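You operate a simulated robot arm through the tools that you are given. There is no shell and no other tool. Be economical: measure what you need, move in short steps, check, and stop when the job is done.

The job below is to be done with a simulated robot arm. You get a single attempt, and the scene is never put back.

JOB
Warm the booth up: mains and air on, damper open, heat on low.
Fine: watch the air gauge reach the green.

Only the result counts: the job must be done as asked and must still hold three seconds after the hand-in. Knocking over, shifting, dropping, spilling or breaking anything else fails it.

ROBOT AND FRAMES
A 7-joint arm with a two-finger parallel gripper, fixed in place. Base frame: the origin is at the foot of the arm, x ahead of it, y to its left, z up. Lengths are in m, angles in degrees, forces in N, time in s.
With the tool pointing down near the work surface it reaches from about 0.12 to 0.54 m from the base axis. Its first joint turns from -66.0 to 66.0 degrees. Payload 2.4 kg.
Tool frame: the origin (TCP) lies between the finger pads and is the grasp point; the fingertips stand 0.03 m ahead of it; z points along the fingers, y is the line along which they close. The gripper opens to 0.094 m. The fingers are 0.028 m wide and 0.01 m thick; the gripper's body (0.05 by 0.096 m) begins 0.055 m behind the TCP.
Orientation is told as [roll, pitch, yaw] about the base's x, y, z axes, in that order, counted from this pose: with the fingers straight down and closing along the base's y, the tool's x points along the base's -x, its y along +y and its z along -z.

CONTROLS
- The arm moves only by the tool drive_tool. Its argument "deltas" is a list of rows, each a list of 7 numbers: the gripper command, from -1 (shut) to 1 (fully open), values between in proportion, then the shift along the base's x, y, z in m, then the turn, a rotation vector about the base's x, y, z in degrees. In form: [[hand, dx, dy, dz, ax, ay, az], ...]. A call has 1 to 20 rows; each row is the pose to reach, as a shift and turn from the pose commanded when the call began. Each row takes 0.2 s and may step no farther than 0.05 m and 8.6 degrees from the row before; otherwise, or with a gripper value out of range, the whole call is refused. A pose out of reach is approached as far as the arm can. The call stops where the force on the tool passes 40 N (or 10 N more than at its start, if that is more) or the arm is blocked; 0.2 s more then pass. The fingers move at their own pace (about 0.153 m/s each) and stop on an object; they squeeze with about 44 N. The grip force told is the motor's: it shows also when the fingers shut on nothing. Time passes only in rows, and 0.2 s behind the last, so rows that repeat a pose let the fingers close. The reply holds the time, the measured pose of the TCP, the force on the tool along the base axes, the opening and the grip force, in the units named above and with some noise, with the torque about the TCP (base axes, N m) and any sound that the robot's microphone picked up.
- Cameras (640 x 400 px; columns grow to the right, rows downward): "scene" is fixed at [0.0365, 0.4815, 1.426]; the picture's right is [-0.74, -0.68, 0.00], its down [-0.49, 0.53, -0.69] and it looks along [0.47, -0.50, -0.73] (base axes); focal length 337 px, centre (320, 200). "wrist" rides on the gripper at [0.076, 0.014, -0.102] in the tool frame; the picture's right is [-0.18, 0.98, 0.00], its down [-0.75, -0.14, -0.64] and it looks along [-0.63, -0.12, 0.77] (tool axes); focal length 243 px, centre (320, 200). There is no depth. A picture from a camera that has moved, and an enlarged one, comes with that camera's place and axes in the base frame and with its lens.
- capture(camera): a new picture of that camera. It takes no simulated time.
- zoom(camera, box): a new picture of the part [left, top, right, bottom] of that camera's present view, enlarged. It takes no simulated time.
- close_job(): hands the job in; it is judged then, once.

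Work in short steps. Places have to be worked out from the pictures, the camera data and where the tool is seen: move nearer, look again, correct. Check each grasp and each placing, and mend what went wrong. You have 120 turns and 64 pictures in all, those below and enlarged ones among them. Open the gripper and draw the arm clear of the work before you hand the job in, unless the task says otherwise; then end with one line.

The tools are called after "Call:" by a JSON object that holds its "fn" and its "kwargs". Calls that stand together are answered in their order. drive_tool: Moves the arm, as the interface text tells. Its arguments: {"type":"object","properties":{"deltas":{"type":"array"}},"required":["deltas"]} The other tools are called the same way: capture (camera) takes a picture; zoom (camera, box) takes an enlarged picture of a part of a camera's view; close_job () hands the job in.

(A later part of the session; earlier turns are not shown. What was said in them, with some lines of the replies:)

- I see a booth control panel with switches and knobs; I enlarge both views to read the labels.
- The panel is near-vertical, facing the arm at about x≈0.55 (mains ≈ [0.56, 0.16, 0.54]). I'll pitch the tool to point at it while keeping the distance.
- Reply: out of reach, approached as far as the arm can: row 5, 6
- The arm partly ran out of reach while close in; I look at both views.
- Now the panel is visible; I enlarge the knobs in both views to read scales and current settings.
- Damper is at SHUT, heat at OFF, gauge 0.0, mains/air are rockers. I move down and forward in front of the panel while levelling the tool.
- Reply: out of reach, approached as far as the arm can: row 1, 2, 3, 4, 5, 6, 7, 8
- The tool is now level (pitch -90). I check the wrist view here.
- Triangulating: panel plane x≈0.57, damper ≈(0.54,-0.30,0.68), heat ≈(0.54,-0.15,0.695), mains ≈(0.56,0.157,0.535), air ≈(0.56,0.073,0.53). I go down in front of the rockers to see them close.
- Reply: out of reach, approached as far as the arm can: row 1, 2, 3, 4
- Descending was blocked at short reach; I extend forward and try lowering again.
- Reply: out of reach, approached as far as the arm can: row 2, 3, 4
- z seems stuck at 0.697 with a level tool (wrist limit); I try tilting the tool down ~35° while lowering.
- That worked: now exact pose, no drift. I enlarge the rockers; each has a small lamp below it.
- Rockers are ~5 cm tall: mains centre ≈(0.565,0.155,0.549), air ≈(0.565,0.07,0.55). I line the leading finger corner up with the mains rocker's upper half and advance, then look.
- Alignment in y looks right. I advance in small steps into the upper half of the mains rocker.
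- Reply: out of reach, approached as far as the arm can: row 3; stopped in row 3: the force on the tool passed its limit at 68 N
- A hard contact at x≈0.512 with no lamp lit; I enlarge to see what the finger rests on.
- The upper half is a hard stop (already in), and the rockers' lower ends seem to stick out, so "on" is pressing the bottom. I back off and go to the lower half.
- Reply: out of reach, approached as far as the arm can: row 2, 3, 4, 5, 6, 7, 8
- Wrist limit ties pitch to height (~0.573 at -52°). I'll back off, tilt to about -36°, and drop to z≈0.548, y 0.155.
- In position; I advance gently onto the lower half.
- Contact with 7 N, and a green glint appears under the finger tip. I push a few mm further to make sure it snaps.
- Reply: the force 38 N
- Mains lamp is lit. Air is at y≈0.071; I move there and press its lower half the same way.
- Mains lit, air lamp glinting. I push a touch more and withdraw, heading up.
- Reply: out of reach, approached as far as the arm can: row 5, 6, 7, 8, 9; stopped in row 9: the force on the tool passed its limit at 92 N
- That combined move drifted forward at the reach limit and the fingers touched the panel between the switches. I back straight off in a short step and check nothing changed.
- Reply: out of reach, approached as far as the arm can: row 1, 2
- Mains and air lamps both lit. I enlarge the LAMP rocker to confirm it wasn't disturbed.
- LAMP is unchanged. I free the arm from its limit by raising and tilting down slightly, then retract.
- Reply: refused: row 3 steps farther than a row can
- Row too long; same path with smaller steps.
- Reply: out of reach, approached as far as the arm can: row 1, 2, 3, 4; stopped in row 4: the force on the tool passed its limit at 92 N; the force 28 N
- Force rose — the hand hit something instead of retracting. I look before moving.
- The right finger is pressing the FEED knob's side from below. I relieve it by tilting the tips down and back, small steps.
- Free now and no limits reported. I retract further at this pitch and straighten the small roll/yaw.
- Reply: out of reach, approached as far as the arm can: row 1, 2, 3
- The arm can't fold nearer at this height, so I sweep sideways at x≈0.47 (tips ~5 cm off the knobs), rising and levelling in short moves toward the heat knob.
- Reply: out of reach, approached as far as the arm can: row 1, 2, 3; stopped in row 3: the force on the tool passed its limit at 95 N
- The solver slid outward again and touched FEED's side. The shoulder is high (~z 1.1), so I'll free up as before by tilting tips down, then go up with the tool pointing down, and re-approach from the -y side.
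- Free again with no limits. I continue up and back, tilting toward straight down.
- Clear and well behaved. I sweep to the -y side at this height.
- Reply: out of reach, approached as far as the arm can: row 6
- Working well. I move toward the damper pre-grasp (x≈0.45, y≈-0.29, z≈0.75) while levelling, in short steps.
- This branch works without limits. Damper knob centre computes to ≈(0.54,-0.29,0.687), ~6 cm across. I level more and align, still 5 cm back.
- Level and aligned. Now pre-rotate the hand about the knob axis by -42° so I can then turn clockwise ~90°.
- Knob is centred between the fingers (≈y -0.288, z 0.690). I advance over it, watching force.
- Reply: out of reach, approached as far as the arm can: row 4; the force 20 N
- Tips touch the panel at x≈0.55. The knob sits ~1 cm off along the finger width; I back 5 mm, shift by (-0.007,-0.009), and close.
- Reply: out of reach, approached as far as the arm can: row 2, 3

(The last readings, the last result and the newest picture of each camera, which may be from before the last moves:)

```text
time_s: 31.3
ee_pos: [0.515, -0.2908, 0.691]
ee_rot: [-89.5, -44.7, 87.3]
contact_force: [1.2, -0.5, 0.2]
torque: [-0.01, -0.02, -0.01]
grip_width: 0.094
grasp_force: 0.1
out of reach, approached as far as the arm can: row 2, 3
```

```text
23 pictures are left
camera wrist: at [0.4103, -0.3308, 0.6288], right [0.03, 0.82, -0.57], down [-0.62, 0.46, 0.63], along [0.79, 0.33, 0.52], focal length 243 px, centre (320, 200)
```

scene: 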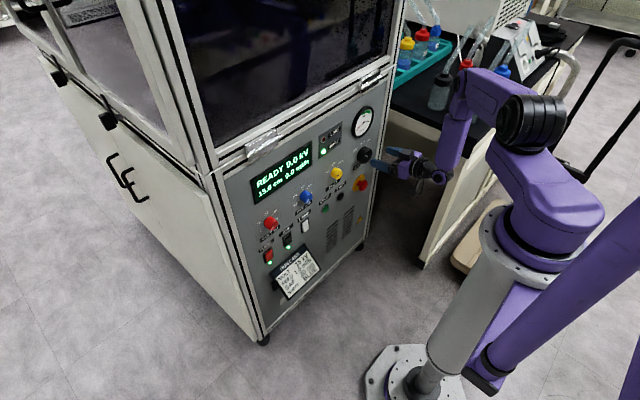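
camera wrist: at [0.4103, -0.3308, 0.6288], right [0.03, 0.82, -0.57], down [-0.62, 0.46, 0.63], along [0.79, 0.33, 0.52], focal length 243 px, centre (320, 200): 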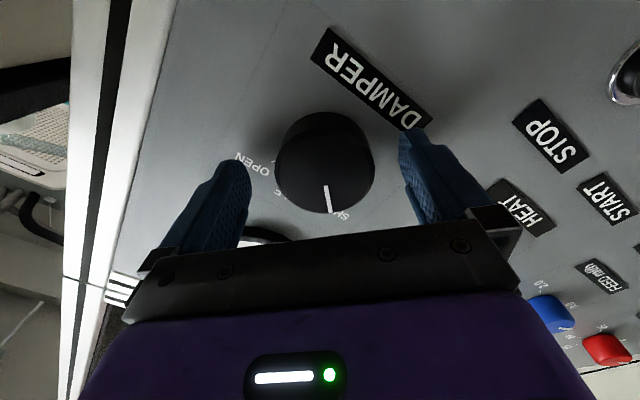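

z is at the level-tool floor (0.691). I tilt the tool 5° downwards to gain 1 cm.

Call:
{"fn": "drive_tool", "kwargs": {"deltas": [[1, 0, 0, -0.002, 0, 3, 0], [1, 0, 0, -0.006, 0, 6, 0], [1, 0, -0.001, -0.01, 0, 6, 0]]}}

Call:
{"fn": "capture", "kwargs": {"camera": "wrist"}}

```text
time_s: 32.1
ee_pos: [0.5135, -0.292, 0.6822]
ee_rot: [-81.2, -44.0, 81.5]
contact_force: [0.3, 0.0, -0.5]
torque: [0.03, 0.01, 0.0]
grip_width: 0.0942
grasp_force: 0.1
```

```text
22 pictures are left
camera wrist: at [0.4036, -0.3317, 0.6297], right [-0.03, 0.82, -0.57], down [-0.55, 0.46, 0.69], along [0.83, 0.33, 0.44], focal length 243 px, centre (320, 200)
```

wrist: 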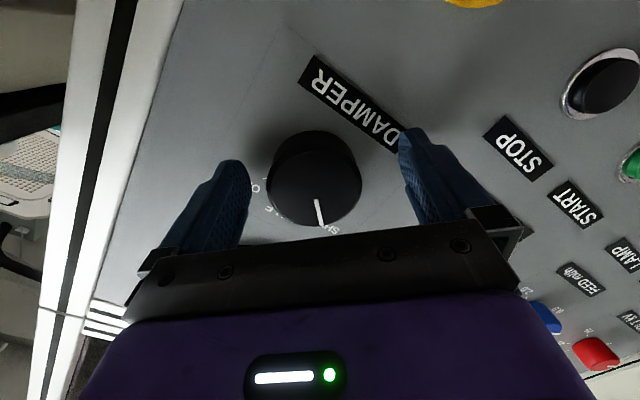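

Knob now lies right at the grasp line. I close on it.

Call:
{"fn": "drive_tool", "kwargs": {"deltas": [[0.3, 0, 0, 0, 0, 0, 0], [-0.2, 0, 0, 0, 0, 0, 0], [-1, 0, 0, 0, 0, 0, 0], [-1, 0, 0, 0, 0, 0, 0]]}}

```text
time_s: 33.1
ee_pos: [0.5146, -0.2963, 0.6855]
ee_rot: [-82.0, -43.9, 81.6]
contact_force: [5.3, -19.0, 16.3]
torque: [0.16, -1.04, -0.55]
grip_width: 0.0562
grasp_force: 45.1
```

Gripped at 5.6 cm; the hand was pulled ~5 mm to centre, so I take that offset out and turn clockwise (+x), first 40°.

Call:
{"fn": "drive_tool", "kwargs": {"deltas": [[-1, 0, -0.004, 0.003, 0, 0, 0], [-1, 0, -0.004, 0.003, 8, 0, 0], [-1, 0, -0.004, 0.003, 16, 0, 0], [-1, 0, -0.004, 0.003, 24, 0, 0], [-1, 0, -0.004, 0.003, 32, 0, 0], [-1, 0, -0.004, 0.003, 40, 0, 0], [-1, 0, -0.004, 0.003, 46, 0, 0]]}}

Call:
{"fn": "capture", "kwargs": {"camera": "wrist"}}

```text
time_s: 34.7
ee_pos: [0.5152, -0.2911, 0.6818]
ee_rot: [9.1, -83.2, -5.7]
contact_force: [8.1, 16.1, -18.8]
torque: [-0.22, 0.21, -1.33]
grip_width: 0.0566
grasp_force: 44.9
```

```text
21 pictures are left
camera wrist: at [0.4029, -0.2819, 0.6183], right [-0.04, 0.98, 0.2], down [-0.54, -0.19, 0.82], along [0.84, -0.08, 0.54], focal length 243 px, centre (320, 200)
```

wrist: 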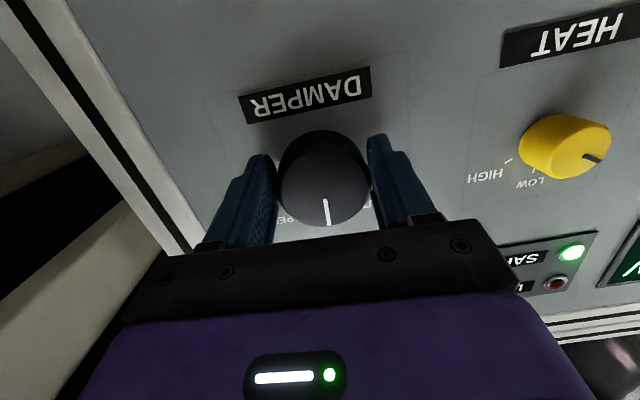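

The knob turned with the hand, now at HALF. I relieve the side load and continue another 46° to OPEN.

Call:
{"fn": "drive_tool", "kwargs": {"deltas": [[-1, 0, 0.004, -0.003, 0, 0, 0], [-1, 0, 0.004, -0.003, 8, 0, 0], [-1, 0, 0.004, -0.003, 16, 0, 0], [-1, 0, 0.004, -0.003, 24, 0, 0], [-1, 0, 0.004, -0.003, 32, 0, 0], [-1, 0, 0.004, -0.003, 40, 0, 0], [-1, 0, 0.004, -0.003, 46, 0, 0]]}}

Call:
{"fn": "capture", "kwargs": {"camera": "wrist"}}

```text
time_s: 36.0
ee_pos: [0.5143, -0.2873, 0.684]
ee_rot: [83.1, -54.9, -78.4]
contact_force: [8.7, -0.7, -3.8]
torque: [0.04, 0.94, -0.91]
grip_width: 0.0568
grasp_force: 44.6
out of reach, approached as far as the arm can: row 5, 6
stopped in row 6: the force on the tool passed its limit at 43 N (the readings are from after the stop); the commanded pose is now the measured one
```

```text
20 pictures are left
camera wrist: at [0.4025, -0.2424, 0.6363], right [-0.02, 0.7, 0.71], down [-0.54, -0.61, 0.58], along [0.84, -0.37, 0.4], focal length 243 px, centre (320, 200)
```

wrist: 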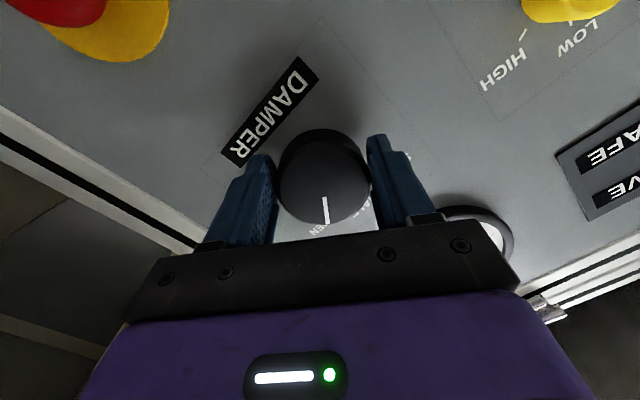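

Turned about 80° in total, pointer near OPEN. I release and back off to read it.

Call:
{"fn": "drive_tool", "kwargs": {"deltas": [[0, 0, 0, 0, 0, 0, 0], [1, 0, 0, 0, 0, 0, 0], [1, 0, 0, 0, 0, 0, 0], [1, -0.02, 0, 0, 0, 0, 0], [1, -0.05, 0, 0, 0, 0, 0]]}}

Call:
{"fn": "capture", "kwargs": {"camera": "wrist"}}

Call:
{"fn": "zoom", "kwargs": {"camera": "scene", "box": [320, 95, 400, 165]}}

```text
time_s: 37.2
ee_pos: [0.4635, -0.2879, 0.6815]
ee_rot: [83.3, -54.9, -78.5]
contact_force: [-0.5, 0.6, -0.7]
torque: [-0.04, 0.01, 0.02]
grip_width: 0.0939
grasp_force: 0.0
```

```text
19 pictures are left
camera wrist: at [0.352, -0.2431, 0.6351], right [-0.03, 0.7, 0.71], down [-0.54, -0.61, 0.58], along [0.84, -0.37, 0.4], focal length 243 px, centre (320, 200)
```

wrist: 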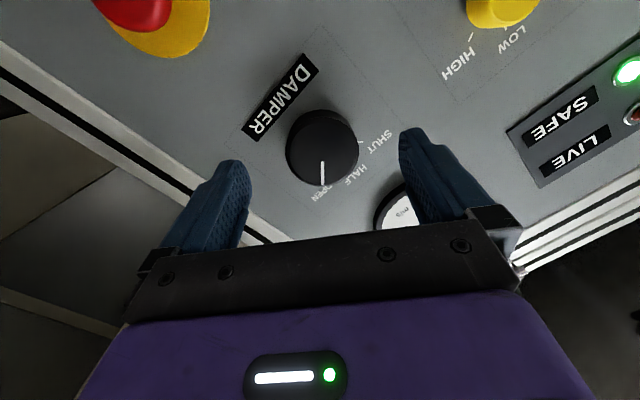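

```text
5.71 times, centred on (360, 130) of scene
camera zoom: at [0.0365, 0.4815, 1.426], right [-0.74, -0.68, 0.0], down [-0.49, 0.53, -0.69], along [0.47, -0.5, -0.73], focal length 1926 px, centre (91, 600)
```

zoom: 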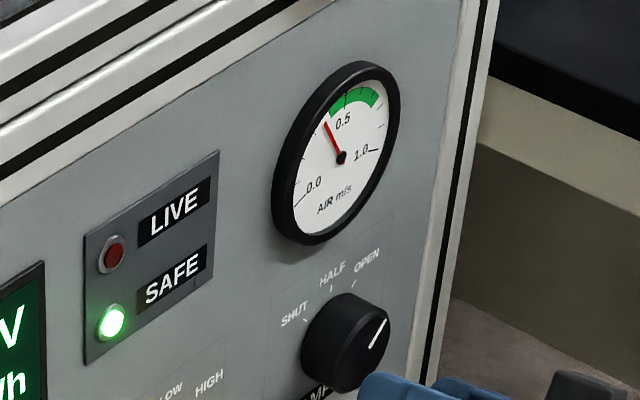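

Damper points at OPEN and the gauge is climbing (≈0.4, just short of green). Meanwhile I unwind the hand here before moving to the heat knob.

Call:
{"fn": "drive_tool", "kwargs": {"deltas": [[1, 0, 0, 0.003, -8, 0, 0], [0.8, 0, 0, 0.006, -16, 0, 0], [0.6, 0, 0, 0.01, -24, 0, 0], [0.6, 0, 0, 0.014, -32, 0, 0], [0.6, 0, 0, 0.016, -40, 0, 0], [0.6, 0, 0, 0.018, -48, 0, 0], [0.6, 0, 0, 0.02, -56, 0, 0]]}}

```text
time_s: 38.8
ee_pos: [0.4617, -0.2866, 0.7033]
ee_rot: [-71.2, -67.5, 72.6]
contact_force: [-0.6, -0.6, 0.6]
torque: [0.02, 0.0, 0.02]
grip_width: 0.0753
grasp_force: 0.0
```

Now slide toward the heat knob in short steps, checking reach.

Call:
{"fn": "drive_tool", "kwargs": {"deltas": [[0.6, 0.0, 0.03, 0.0, 0, 0, 0], [0.6, 0.0, 0.06, 0.0, 0, 0, 0], [0.6, 0.0, 0.09, 0.0, 0, 0, 0]]}}

Call:
{"fn": "capture", "kwargs": {"camera": "wrist"}}

Call:
{"fn": "zoom", "kwargs": {"camera": "scene", "box": [320, 95, 400, 165]}}

```text
time_s: 39.6
ee_pos: [0.4613, -0.1974, 0.7017]
ee_rot: [-71.0, -67.6, 72.5]
contact_force: [-0.2, 0.4, 0.1]
torque: [-0.02, 0.0, -0.01]
grip_width: 0.0754
grasp_force: 0.2
```

```text
17 pictures are left
camera wrist: at [0.3506, -0.2113, 0.6383], right [-0.02, 0.98, -0.18], down [-0.54, 0.14, 0.83], along [0.84, 0.12, 0.53], focal length 243 px, centre (320, 200)
```

wrist: 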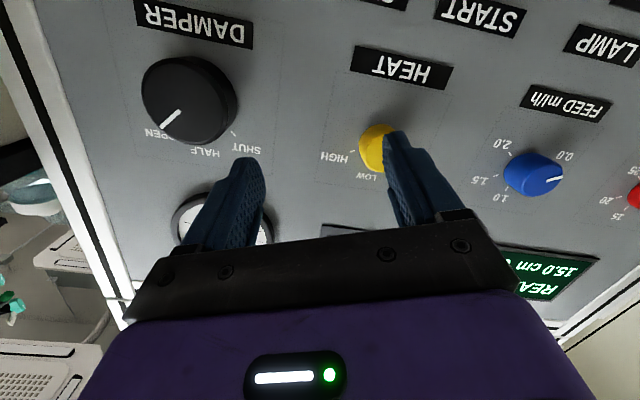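

```text
5.71 times, centred on (360, 130) of scene
camera zoom: at [0.0365, 0.4815, 1.426], right [-0.74, -0.68, 0.0], down [-0.49, 0.53, -0.69], along [0.47, -0.51, -0.73], focal length 1926 px, centre (91, 600)
```

zoom: 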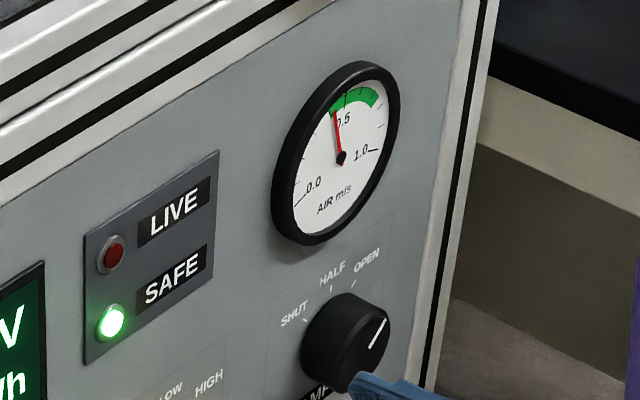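

Gauge now touches the green. The FEED knob was brushed earlier, so I enlarge it to compare its pointer with the original 0.0.

Call:
{"fn": "zoom", "kwargs": {"camera": "wrist", "box": [470, 100, 640, 206]}}

Call:
{"fn": "zoom", "kwargs": {"camera": "scene", "box": [245, 140, 345, 240]}}

```text
3.76 times, centred on (555, 153) of wrist
camera zoom: at [0.3506, -0.2113, 0.6383], right [-0.02, 0.98, -0.18], down [-0.54, 0.14, 0.83], along [0.84, 0.12, 0.53], focal length 913 px, centre (-565, 377)
```

zoom: 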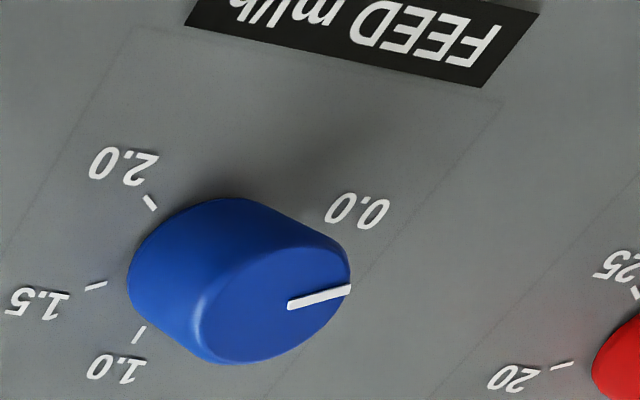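

```text
4.00 times, centred on (295, 190) of scene
camera zoom: at [0.0365, 0.4815, 1.426], right [-0.74, -0.68, 0.0], down [-0.49, 0.53, -0.69], along [0.47, -0.51, -0.73], focal length 1349 px, centre (420, 240)
```

zoom: 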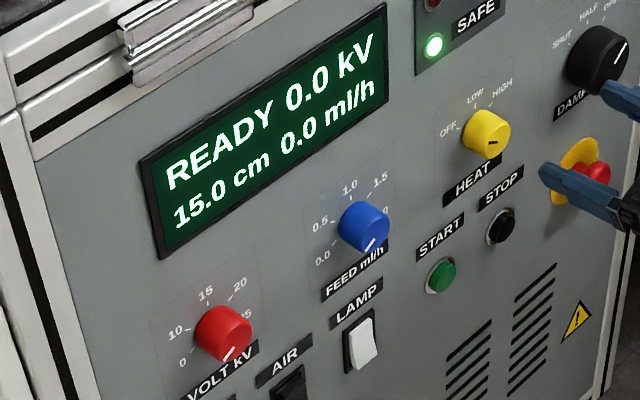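

FEED and VOLT pointers are parallel, both still at zero; fine. Heat centre ≈(y -0.147, z 0.697). I move in front of it.

Call:
{"fn": "drive_tool", "kwargs": {"deltas": [[0.4, 0.005, 0.02, 0, 0, 0, 0], [0.3, 0.008, 0.04, 0, 0, 0, 0], [0.3, 0.01, 0.051, 0, 0, 0, 0]]}}

Call:
{"fn": "capture", "kwargs": {"camera": "wrist"}}

```text
time_s: 40.4
ee_pos: [0.4735, -0.1471, 0.7035]
ee_rot: [-71.2, -67.6, 72.6]
contact_force: [-0.6, -0.6, 0.2]
torque: [-0.02, 0.02, 0.0]
grip_width: 0.0611
grasp_force: 0.1
```

```text
13 pictures are left
camera wrist: at [0.3617, -0.1611, 0.6398], right [-0.03, 0.98, -0.18], down [-0.54, 0.14, 0.83], along [0.84, 0.12, 0.53], focal length 243 px, centre (320, 200)
```

wrist: 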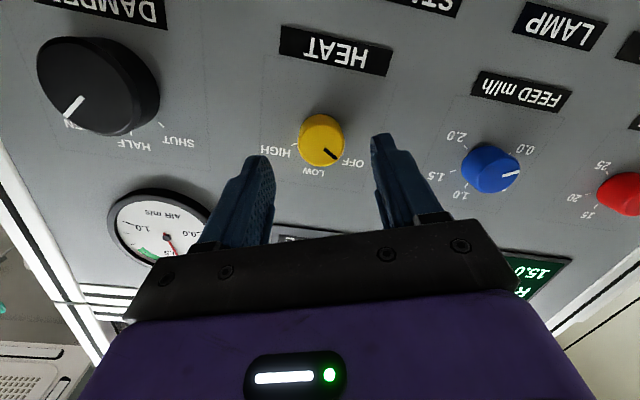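

Heat knob is centred. I advance 4 cm over it.

Call:
{"fn": "drive_tool", "kwargs": {"deltas": [[0.3, 0.015, 0, -0.001, 0, 0, 0], [0.3, 0.03, 0, -0.002, 0, 0, 0], [0.3, 0.041, 0, -0.003, 0, 0, 0]]}}

Call:
{"fn": "capture", "kwargs": {"camera": "wrist"}}

```text
time_s: 41.2
ee_pos: [0.5144, -0.1476, 0.6991]
ee_rot: [-71.0, -67.6, 72.6]
contact_force: [0.6, -0.4, -1.0]
torque: [0.02, 0.0, -0.02]
grip_width: 0.0611
grasp_force: 0.1
```

```text
12 pictures are left
camera wrist: at [0.4033, -0.1606, 0.6369], right [-0.02, 0.98, -0.18], down [-0.54, 0.14, 0.83], along [0.84, 0.12, 0.53], focal length 243 px, centre (320, 200)
```

wrist: 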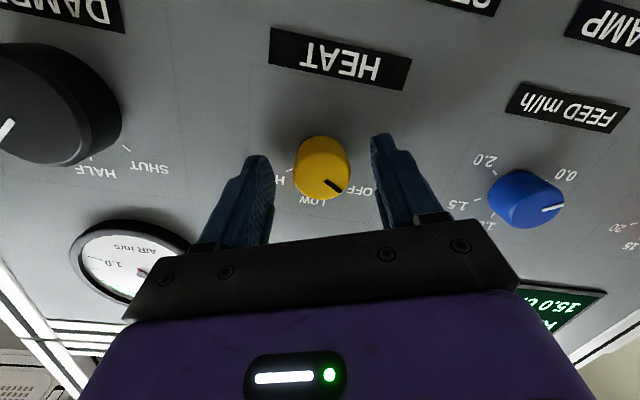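

Well centred; I close on it.

Call:
{"fn": "drive_tool", "kwargs": {"deltas": [[-0.2, 0, 0, 0, 0, 0, 0], [-0.6, 0, 0, 0, 0, 0, 0], [-1, 0, 0, 0, 0, 0, 0]]}}

```text
time_s: 42.0
ee_pos: [0.5142, -0.1449, 0.6996]
ee_rot: [-71.0, -67.6, 72.6]
contact_force: [3.8, 5.3, -2.6]
torque: [0.03, -0.11, -0.82]
grip_width: 0.0345
grasp_force: 44.3
```

Gripped (3.5 cm). I turn clockwise 40° toward LOW and check.

Call:
{"fn": "drive_tool", "kwargs": {"deltas": [[-1, 0, 0.002, 0, 8, 0, 0], [-1, 0, 0.002, 0, 16, 0, 0], [-1, 0, 0.002, 0, 24, 0, 0], [-1, 0, 0.002, 0, 32, 0, 0], [-1, 0, 0.002, 0, 40, 0, 0]]}}

Call:
{"fn": "capture", "kwargs": {"camera": "wrist"}}

Call:
{"fn": "zoom", "kwargs": {"camera": "scene", "box": [320, 95, 400, 195]}}

```text
time_s: 43.2
ee_pos: [0.5142, -0.1458, 0.6986]
ee_rot: [73.0, -70.1, -69.7]
contact_force: [18.3, -10.2, -23.2]
torque: [-0.04, 0.75, -1.08]
grip_width: 0.0336
grasp_force: 44.9
```

```text
11 pictures are left
camera wrist: at [0.403, -0.1154, 0.6425], right [-0.02, 0.87, 0.49], down [-0.54, -0.42, 0.73], along [0.84, -0.26, 0.48], focal length 243 px, centre (320, 200)
```

wrist: 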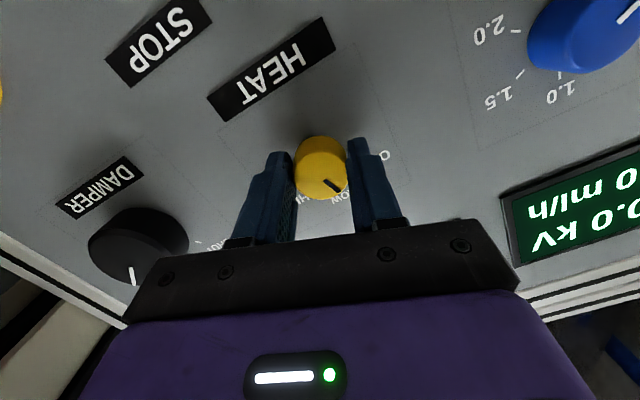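

```text
4.00 times, centred on (360, 145) of scene
camera zoom: at [0.0373, 0.4812, 1.4261], right [-0.74, -0.68, 0.0], down [-0.49, 0.54, -0.69], along [0.46, -0.5, -0.73], focal length 1349 px, centre (160, 420)
```

zoom: 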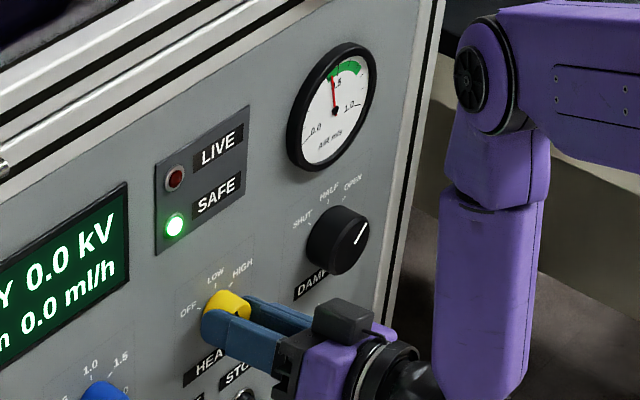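

The pointer is close to LOW. I release and back off to read it properly.

Call:
{"fn": "drive_tool", "kwargs": {"deltas": [[-0.4, 0, 0, 0, 0, 0, 0], [0.3, 0, 0, 0, 0, 0, 0], [0.3, 0, 0, 0, 0, 0, 0], [0.3, -0.02, 0, 0, 0, 0, 0], [0.3, -0.04, 0, 0, 0, 0, 0]]}}

Call:
{"fn": "capture", "kwargs": {"camera": "wrist"}}

```text
time_s: 44.4
ee_pos: [0.4728, -0.1434, 0.7014]
ee_rot: [73.8, -70.3, -70.3]
contact_force: [-0.1, -1.0, 0.0]
torque: [-0.03, 0.02, 0.01]
grip_width: 0.0613
grasp_force: 0.1
```

```text
9 pictures are left
camera wrist: at [0.3622, -0.1142, 0.6433], right [-0.03, 0.87, 0.49], down [-0.54, -0.42, 0.72], along [0.84, -0.25, 0.48], focal length 243 px, centre (320, 200)
```

wrist: 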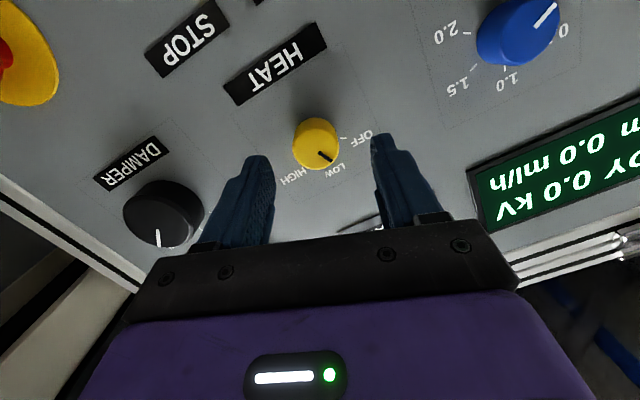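

Call:
{"fn": "zoom", "kwargs": {"camera": "wrist", "box": [270, 100, 390, 200]}}

Call:
{"fn": "zoom", "kwargs": {"camera": "scene", "box": [320, 95, 390, 185]}}

```text
4.00 times, centred on (330, 150) of wrist
camera zoom: at [0.3622, -0.1142, 0.6433], right [-0.03, 0.87, 0.49], down [-0.54, -0.42, 0.72], along [0.84, -0.25, 0.48], focal length 970 px, centre (280, 400)
```

zoom: 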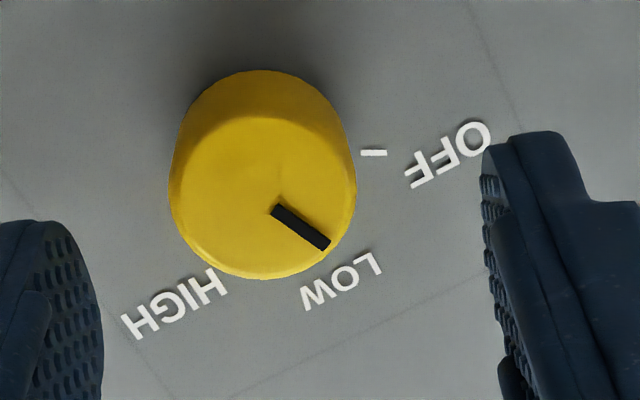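

```text
4.44 times, centred on (355, 140) of scene
camera zoom: at [0.0365, 0.4815, 1.426], right [-0.74, -0.68, 0.0], down [-0.49, 0.53, -0.69], along [0.47, -0.5, -0.73], focal length 1498 px, centre (164, 467)
```

zoom: 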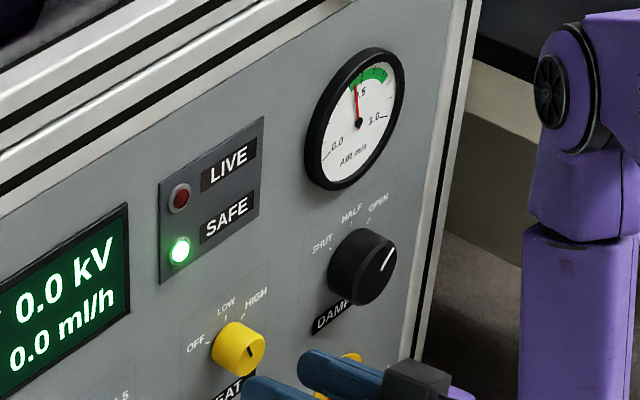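

By direction, the heat pointer is still ~20° short of LOW (OFF tick ≈60° from LOW). I rotate the hand back 25°, then regrip.

Call:
{"fn": "drive_tool", "kwargs": {"deltas": [[0.3, 0, -0.001, 0, -8, 0, 0], [0.3, 0, -0.002, 0, -16, 0, 0], [0.3, 0, -0.002, 0, -25, 0, 0]]}}

```text
refused: row 3 steps farther than a row can; nothing moved
```

Call:
{"fn": "drive_tool", "kwargs": {"deltas": [[0.3, 0, -0.001, 0, -8, 0, 0], [0.3, 0, -0.002, 0, -16, 0, 0], [0.3, 0, -0.002, 0, -24, 0, 0], [0.3, 0, -0.002, 0, -24, 0, 0]]}}

```text
time_s: 45.4
ee_pos: [0.4745, -0.1465, 0.7014]
ee_rot: [-37.7, -81.4, 40.0]
contact_force: [-0.2, 0.4, 0.1]
torque: [-0.02, 0.04, -0.04]
grip_width: 0.061
grasp_force: 0.1
```

Reached. I advance to the same depth (x≈0.514, z≈0.699), close, and check the grip width.

Call:
{"fn": "drive_tool", "kwargs": {"deltas": [[0.3, 0.015, 0.001, -0.001, 0, 0, 0], [0.3, 0.03, 0.001, -0.002, 0, 0, 0], [0.3, 0.04, 0.001, -0.002, 0, 0, 0], [-0.3, 0.04, 0.001, -0.002, 0, 0, 0], [-1, 0.04, 0.001, -0.002, 0, 0, 0], [-1, 0.04, 0.001, -0.002, 0, 0, 0]]}}

```text
time_s: 46.8
ee_pos: [0.5116, -0.1459, 0.701]
ee_rot: [-37.5, -81.5, 39.7]
contact_force: [0.7, -5.2, 0.0]
torque: [-0.01, -0.12, -1.03]
grip_width: 0.0342
grasp_force: 44.6
```

Gripped squarely at 3.4 cm. Turn a further 20° clockwise, then release and back off.

Call:
{"fn": "drive_tool", "kwargs": {"deltas": [[-1, 0, 0, 0, 7, 0, 0], [-1, 0, 0, 0, 14, 0, 0], [-1, 0, 0, 0, 20, 0, 0], [-1, 0, 0, 0, 20, 0, 0], [-0.4, 0, 0, 0, 20, 0, 0], [0.3, 0, 0, 0, 20, 0, 0], [0.3, 0, 0, 0, 20, 0, 0], [0.3, -0.02, 0, 0, 20, 0, 0], [0.3, -0.04, 0, 0, 20, 0, 0]]}}

Call:
{"fn": "zoom", "kwargs": {"camera": "wrist", "box": [230, 70, 410, 190]}}

Call:
{"fn": "zoom", "kwargs": {"camera": "scene", "box": [325, 95, 385, 185]}}

```text
time_s: 48.8
ee_pos: [0.4724, -0.1433, 0.6993]
ee_rot: [68.9, -74.1, -65.5]
contact_force: [0.1, 0.7, -0.5]
torque: [-0.03, -0.03, 0.01]
grip_width: 0.0613
grasp_force: 0.0
```

```text
3.33 times, centred on (320, 130) of wrist
camera zoom: at [0.3618, -0.1185, 0.6392], right [-0.02, 0.9, 0.43], down [-0.54, -0.37, 0.75], along [0.84, -0.21, 0.5], focal length 809 px, centre (320, 433)
```

zoom: 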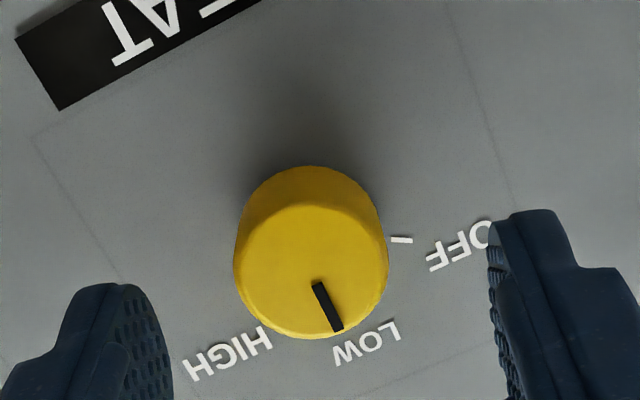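

```text
4.44 times, centred on (355, 140) of scene
camera zoom: at [0.0365, 0.4815, 1.426], right [-0.74, -0.68, 0.0], down [-0.49, 0.53, -0.69], along [0.47, -0.5, -0.73], focal length 1498 px, centre (164, 467)
```

zoom: 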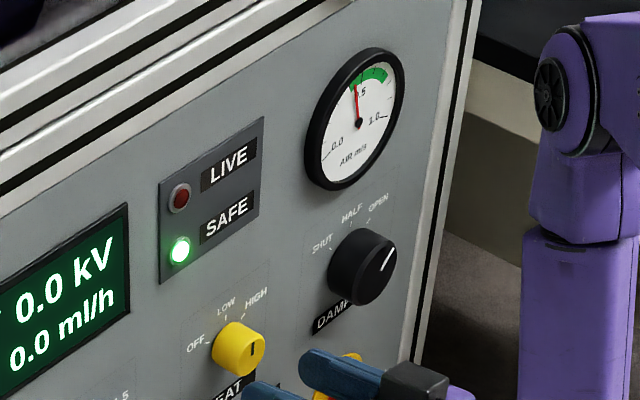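

Heat points at LOW (within ~3°). Damper pointer estimates ~37–40° vs the OPEN tick ~45°, so I go back to measure and nudge it. First slide over to the damper.

Call:
{"fn": "drive_tool", "kwargs": {"deltas": [[0.6, -0.008, -0.03, 0, -5, 0, 0], [0.8, -0.01, -0.06, 0, -10, 0, 0], [1, -0.01, -0.09, 0, -12, 0, 0], [1, -0.01, -0.12, -0.005, -12, 0, 0], [1, -0.01, -0.147, -0.014, -12, 0, 0]]}}

Call:
{"fn": "zoom", "kwargs": {"camera": "wrist", "box": [230, 70, 410, 190]}}

```text
time_s: 50.0
ee_pos: [0.4639, -0.2914, 0.6863]
ee_rot: [23.8, -82.9, -21.0]
contact_force: [0.2, 0.6, -0.3]
torque: [0.01, 0.01, 0.03]
grip_width: 0.094
grasp_force: 0.1
```

```text
3.33 times, centred on (320, 130) of wrist
camera zoom: at [0.3522, -0.2794, 0.6223], right [-0.03, 0.97, 0.23], down [-0.54, -0.21, 0.81], along [0.84, -0.11, 0.53], focal length 809 px, centre (320, 433)
```

zoom: 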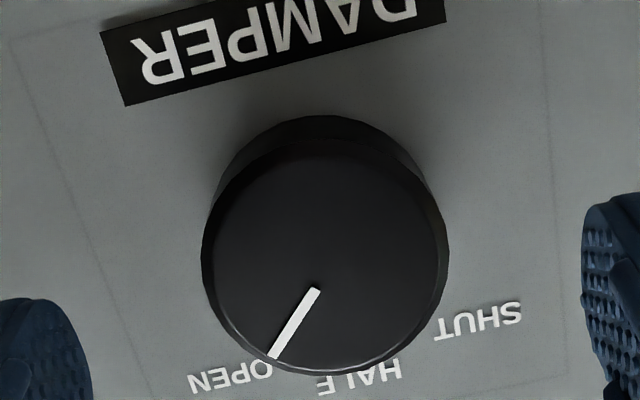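

The pointer measures 46° — on OPEN, no nudge needed. I withdraw the arm along the way it came.

Call:
{"fn": "drive_tool", "kwargs": {"deltas": [[1, -0.005, 0, 0.01, 0, 4, 0], [1, -0.008, 0, 0.03, 0, 12, 0], [1, -0.012, 0.005, 0.05, 0, 20, 0], [1, -0.016, 0.01, 0.07, 0, 28, 0], [1, -0.02, 0.02, 0.09, 0, 36, 0], [1, -0.03, 0.04, 0.12, 0, 44, 0], [1, -0.04, 0.07, 0.15, 0, 52, 0], [1, -0.05, 0.09, 0.17, 0, 60, 0]]}}

Call:
{"fn": "zoom", "kwargs": {"camera": "scene", "box": [335, 95, 385, 150]}}

Call:
{"fn": "capture", "kwargs": {"camera": "scene"}}

```text
time_s: 51.8
ee_pos: [0.4121, -0.199, 0.8564]
ee_rot: [4.1, -23.3, -2.9]
contact_force: [0.3, 0.5, 0.5]
torque: [-0.01, 0.03, -0.02]
grip_width: 0.0942
grasp_force: 0.0
```

```text
7.27 times, centred on (360, 122) of scene
camera zoom: at [0.0365, 0.4815, 1.426], right [-0.74, -0.68, 0.0], down [-0.49, 0.53, -0.69], along [0.47, -0.51, -0.73], focal length 2452 px, centre (29, 764)
```

zoom: 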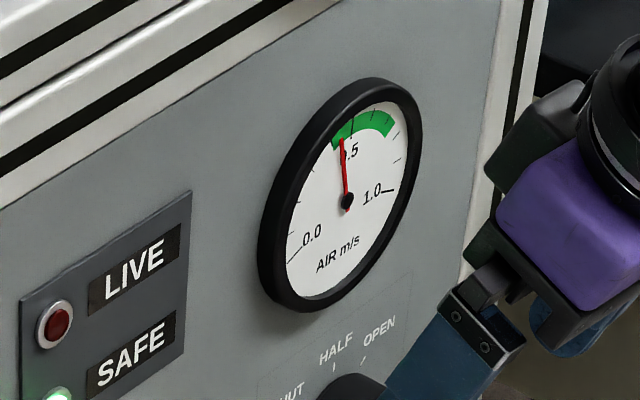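

```text
2 pictures are left
```

scene: 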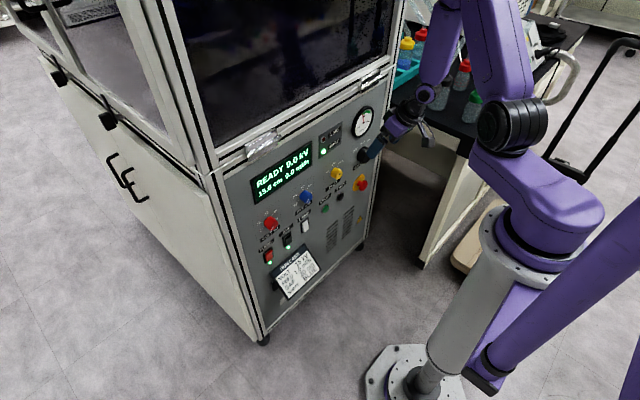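

The needle sits in the green, mains and air lamps are lit, damper is at OPEN, heat at LOW, and the arm is clear with the gripper open. I hand in.

Call:
{"fn": "close_job", "kwargs": {}}

```text
The job is handed in.
```

The booth is warming up: mains and air are on, the damper is at OPEN, heat is at LOW, and the air gauge needle is just inside the green. On the way the gripper bumped the panel once and the FEED knob twice; FEED still reads 0.0 and the LAMP switch is unchanged.
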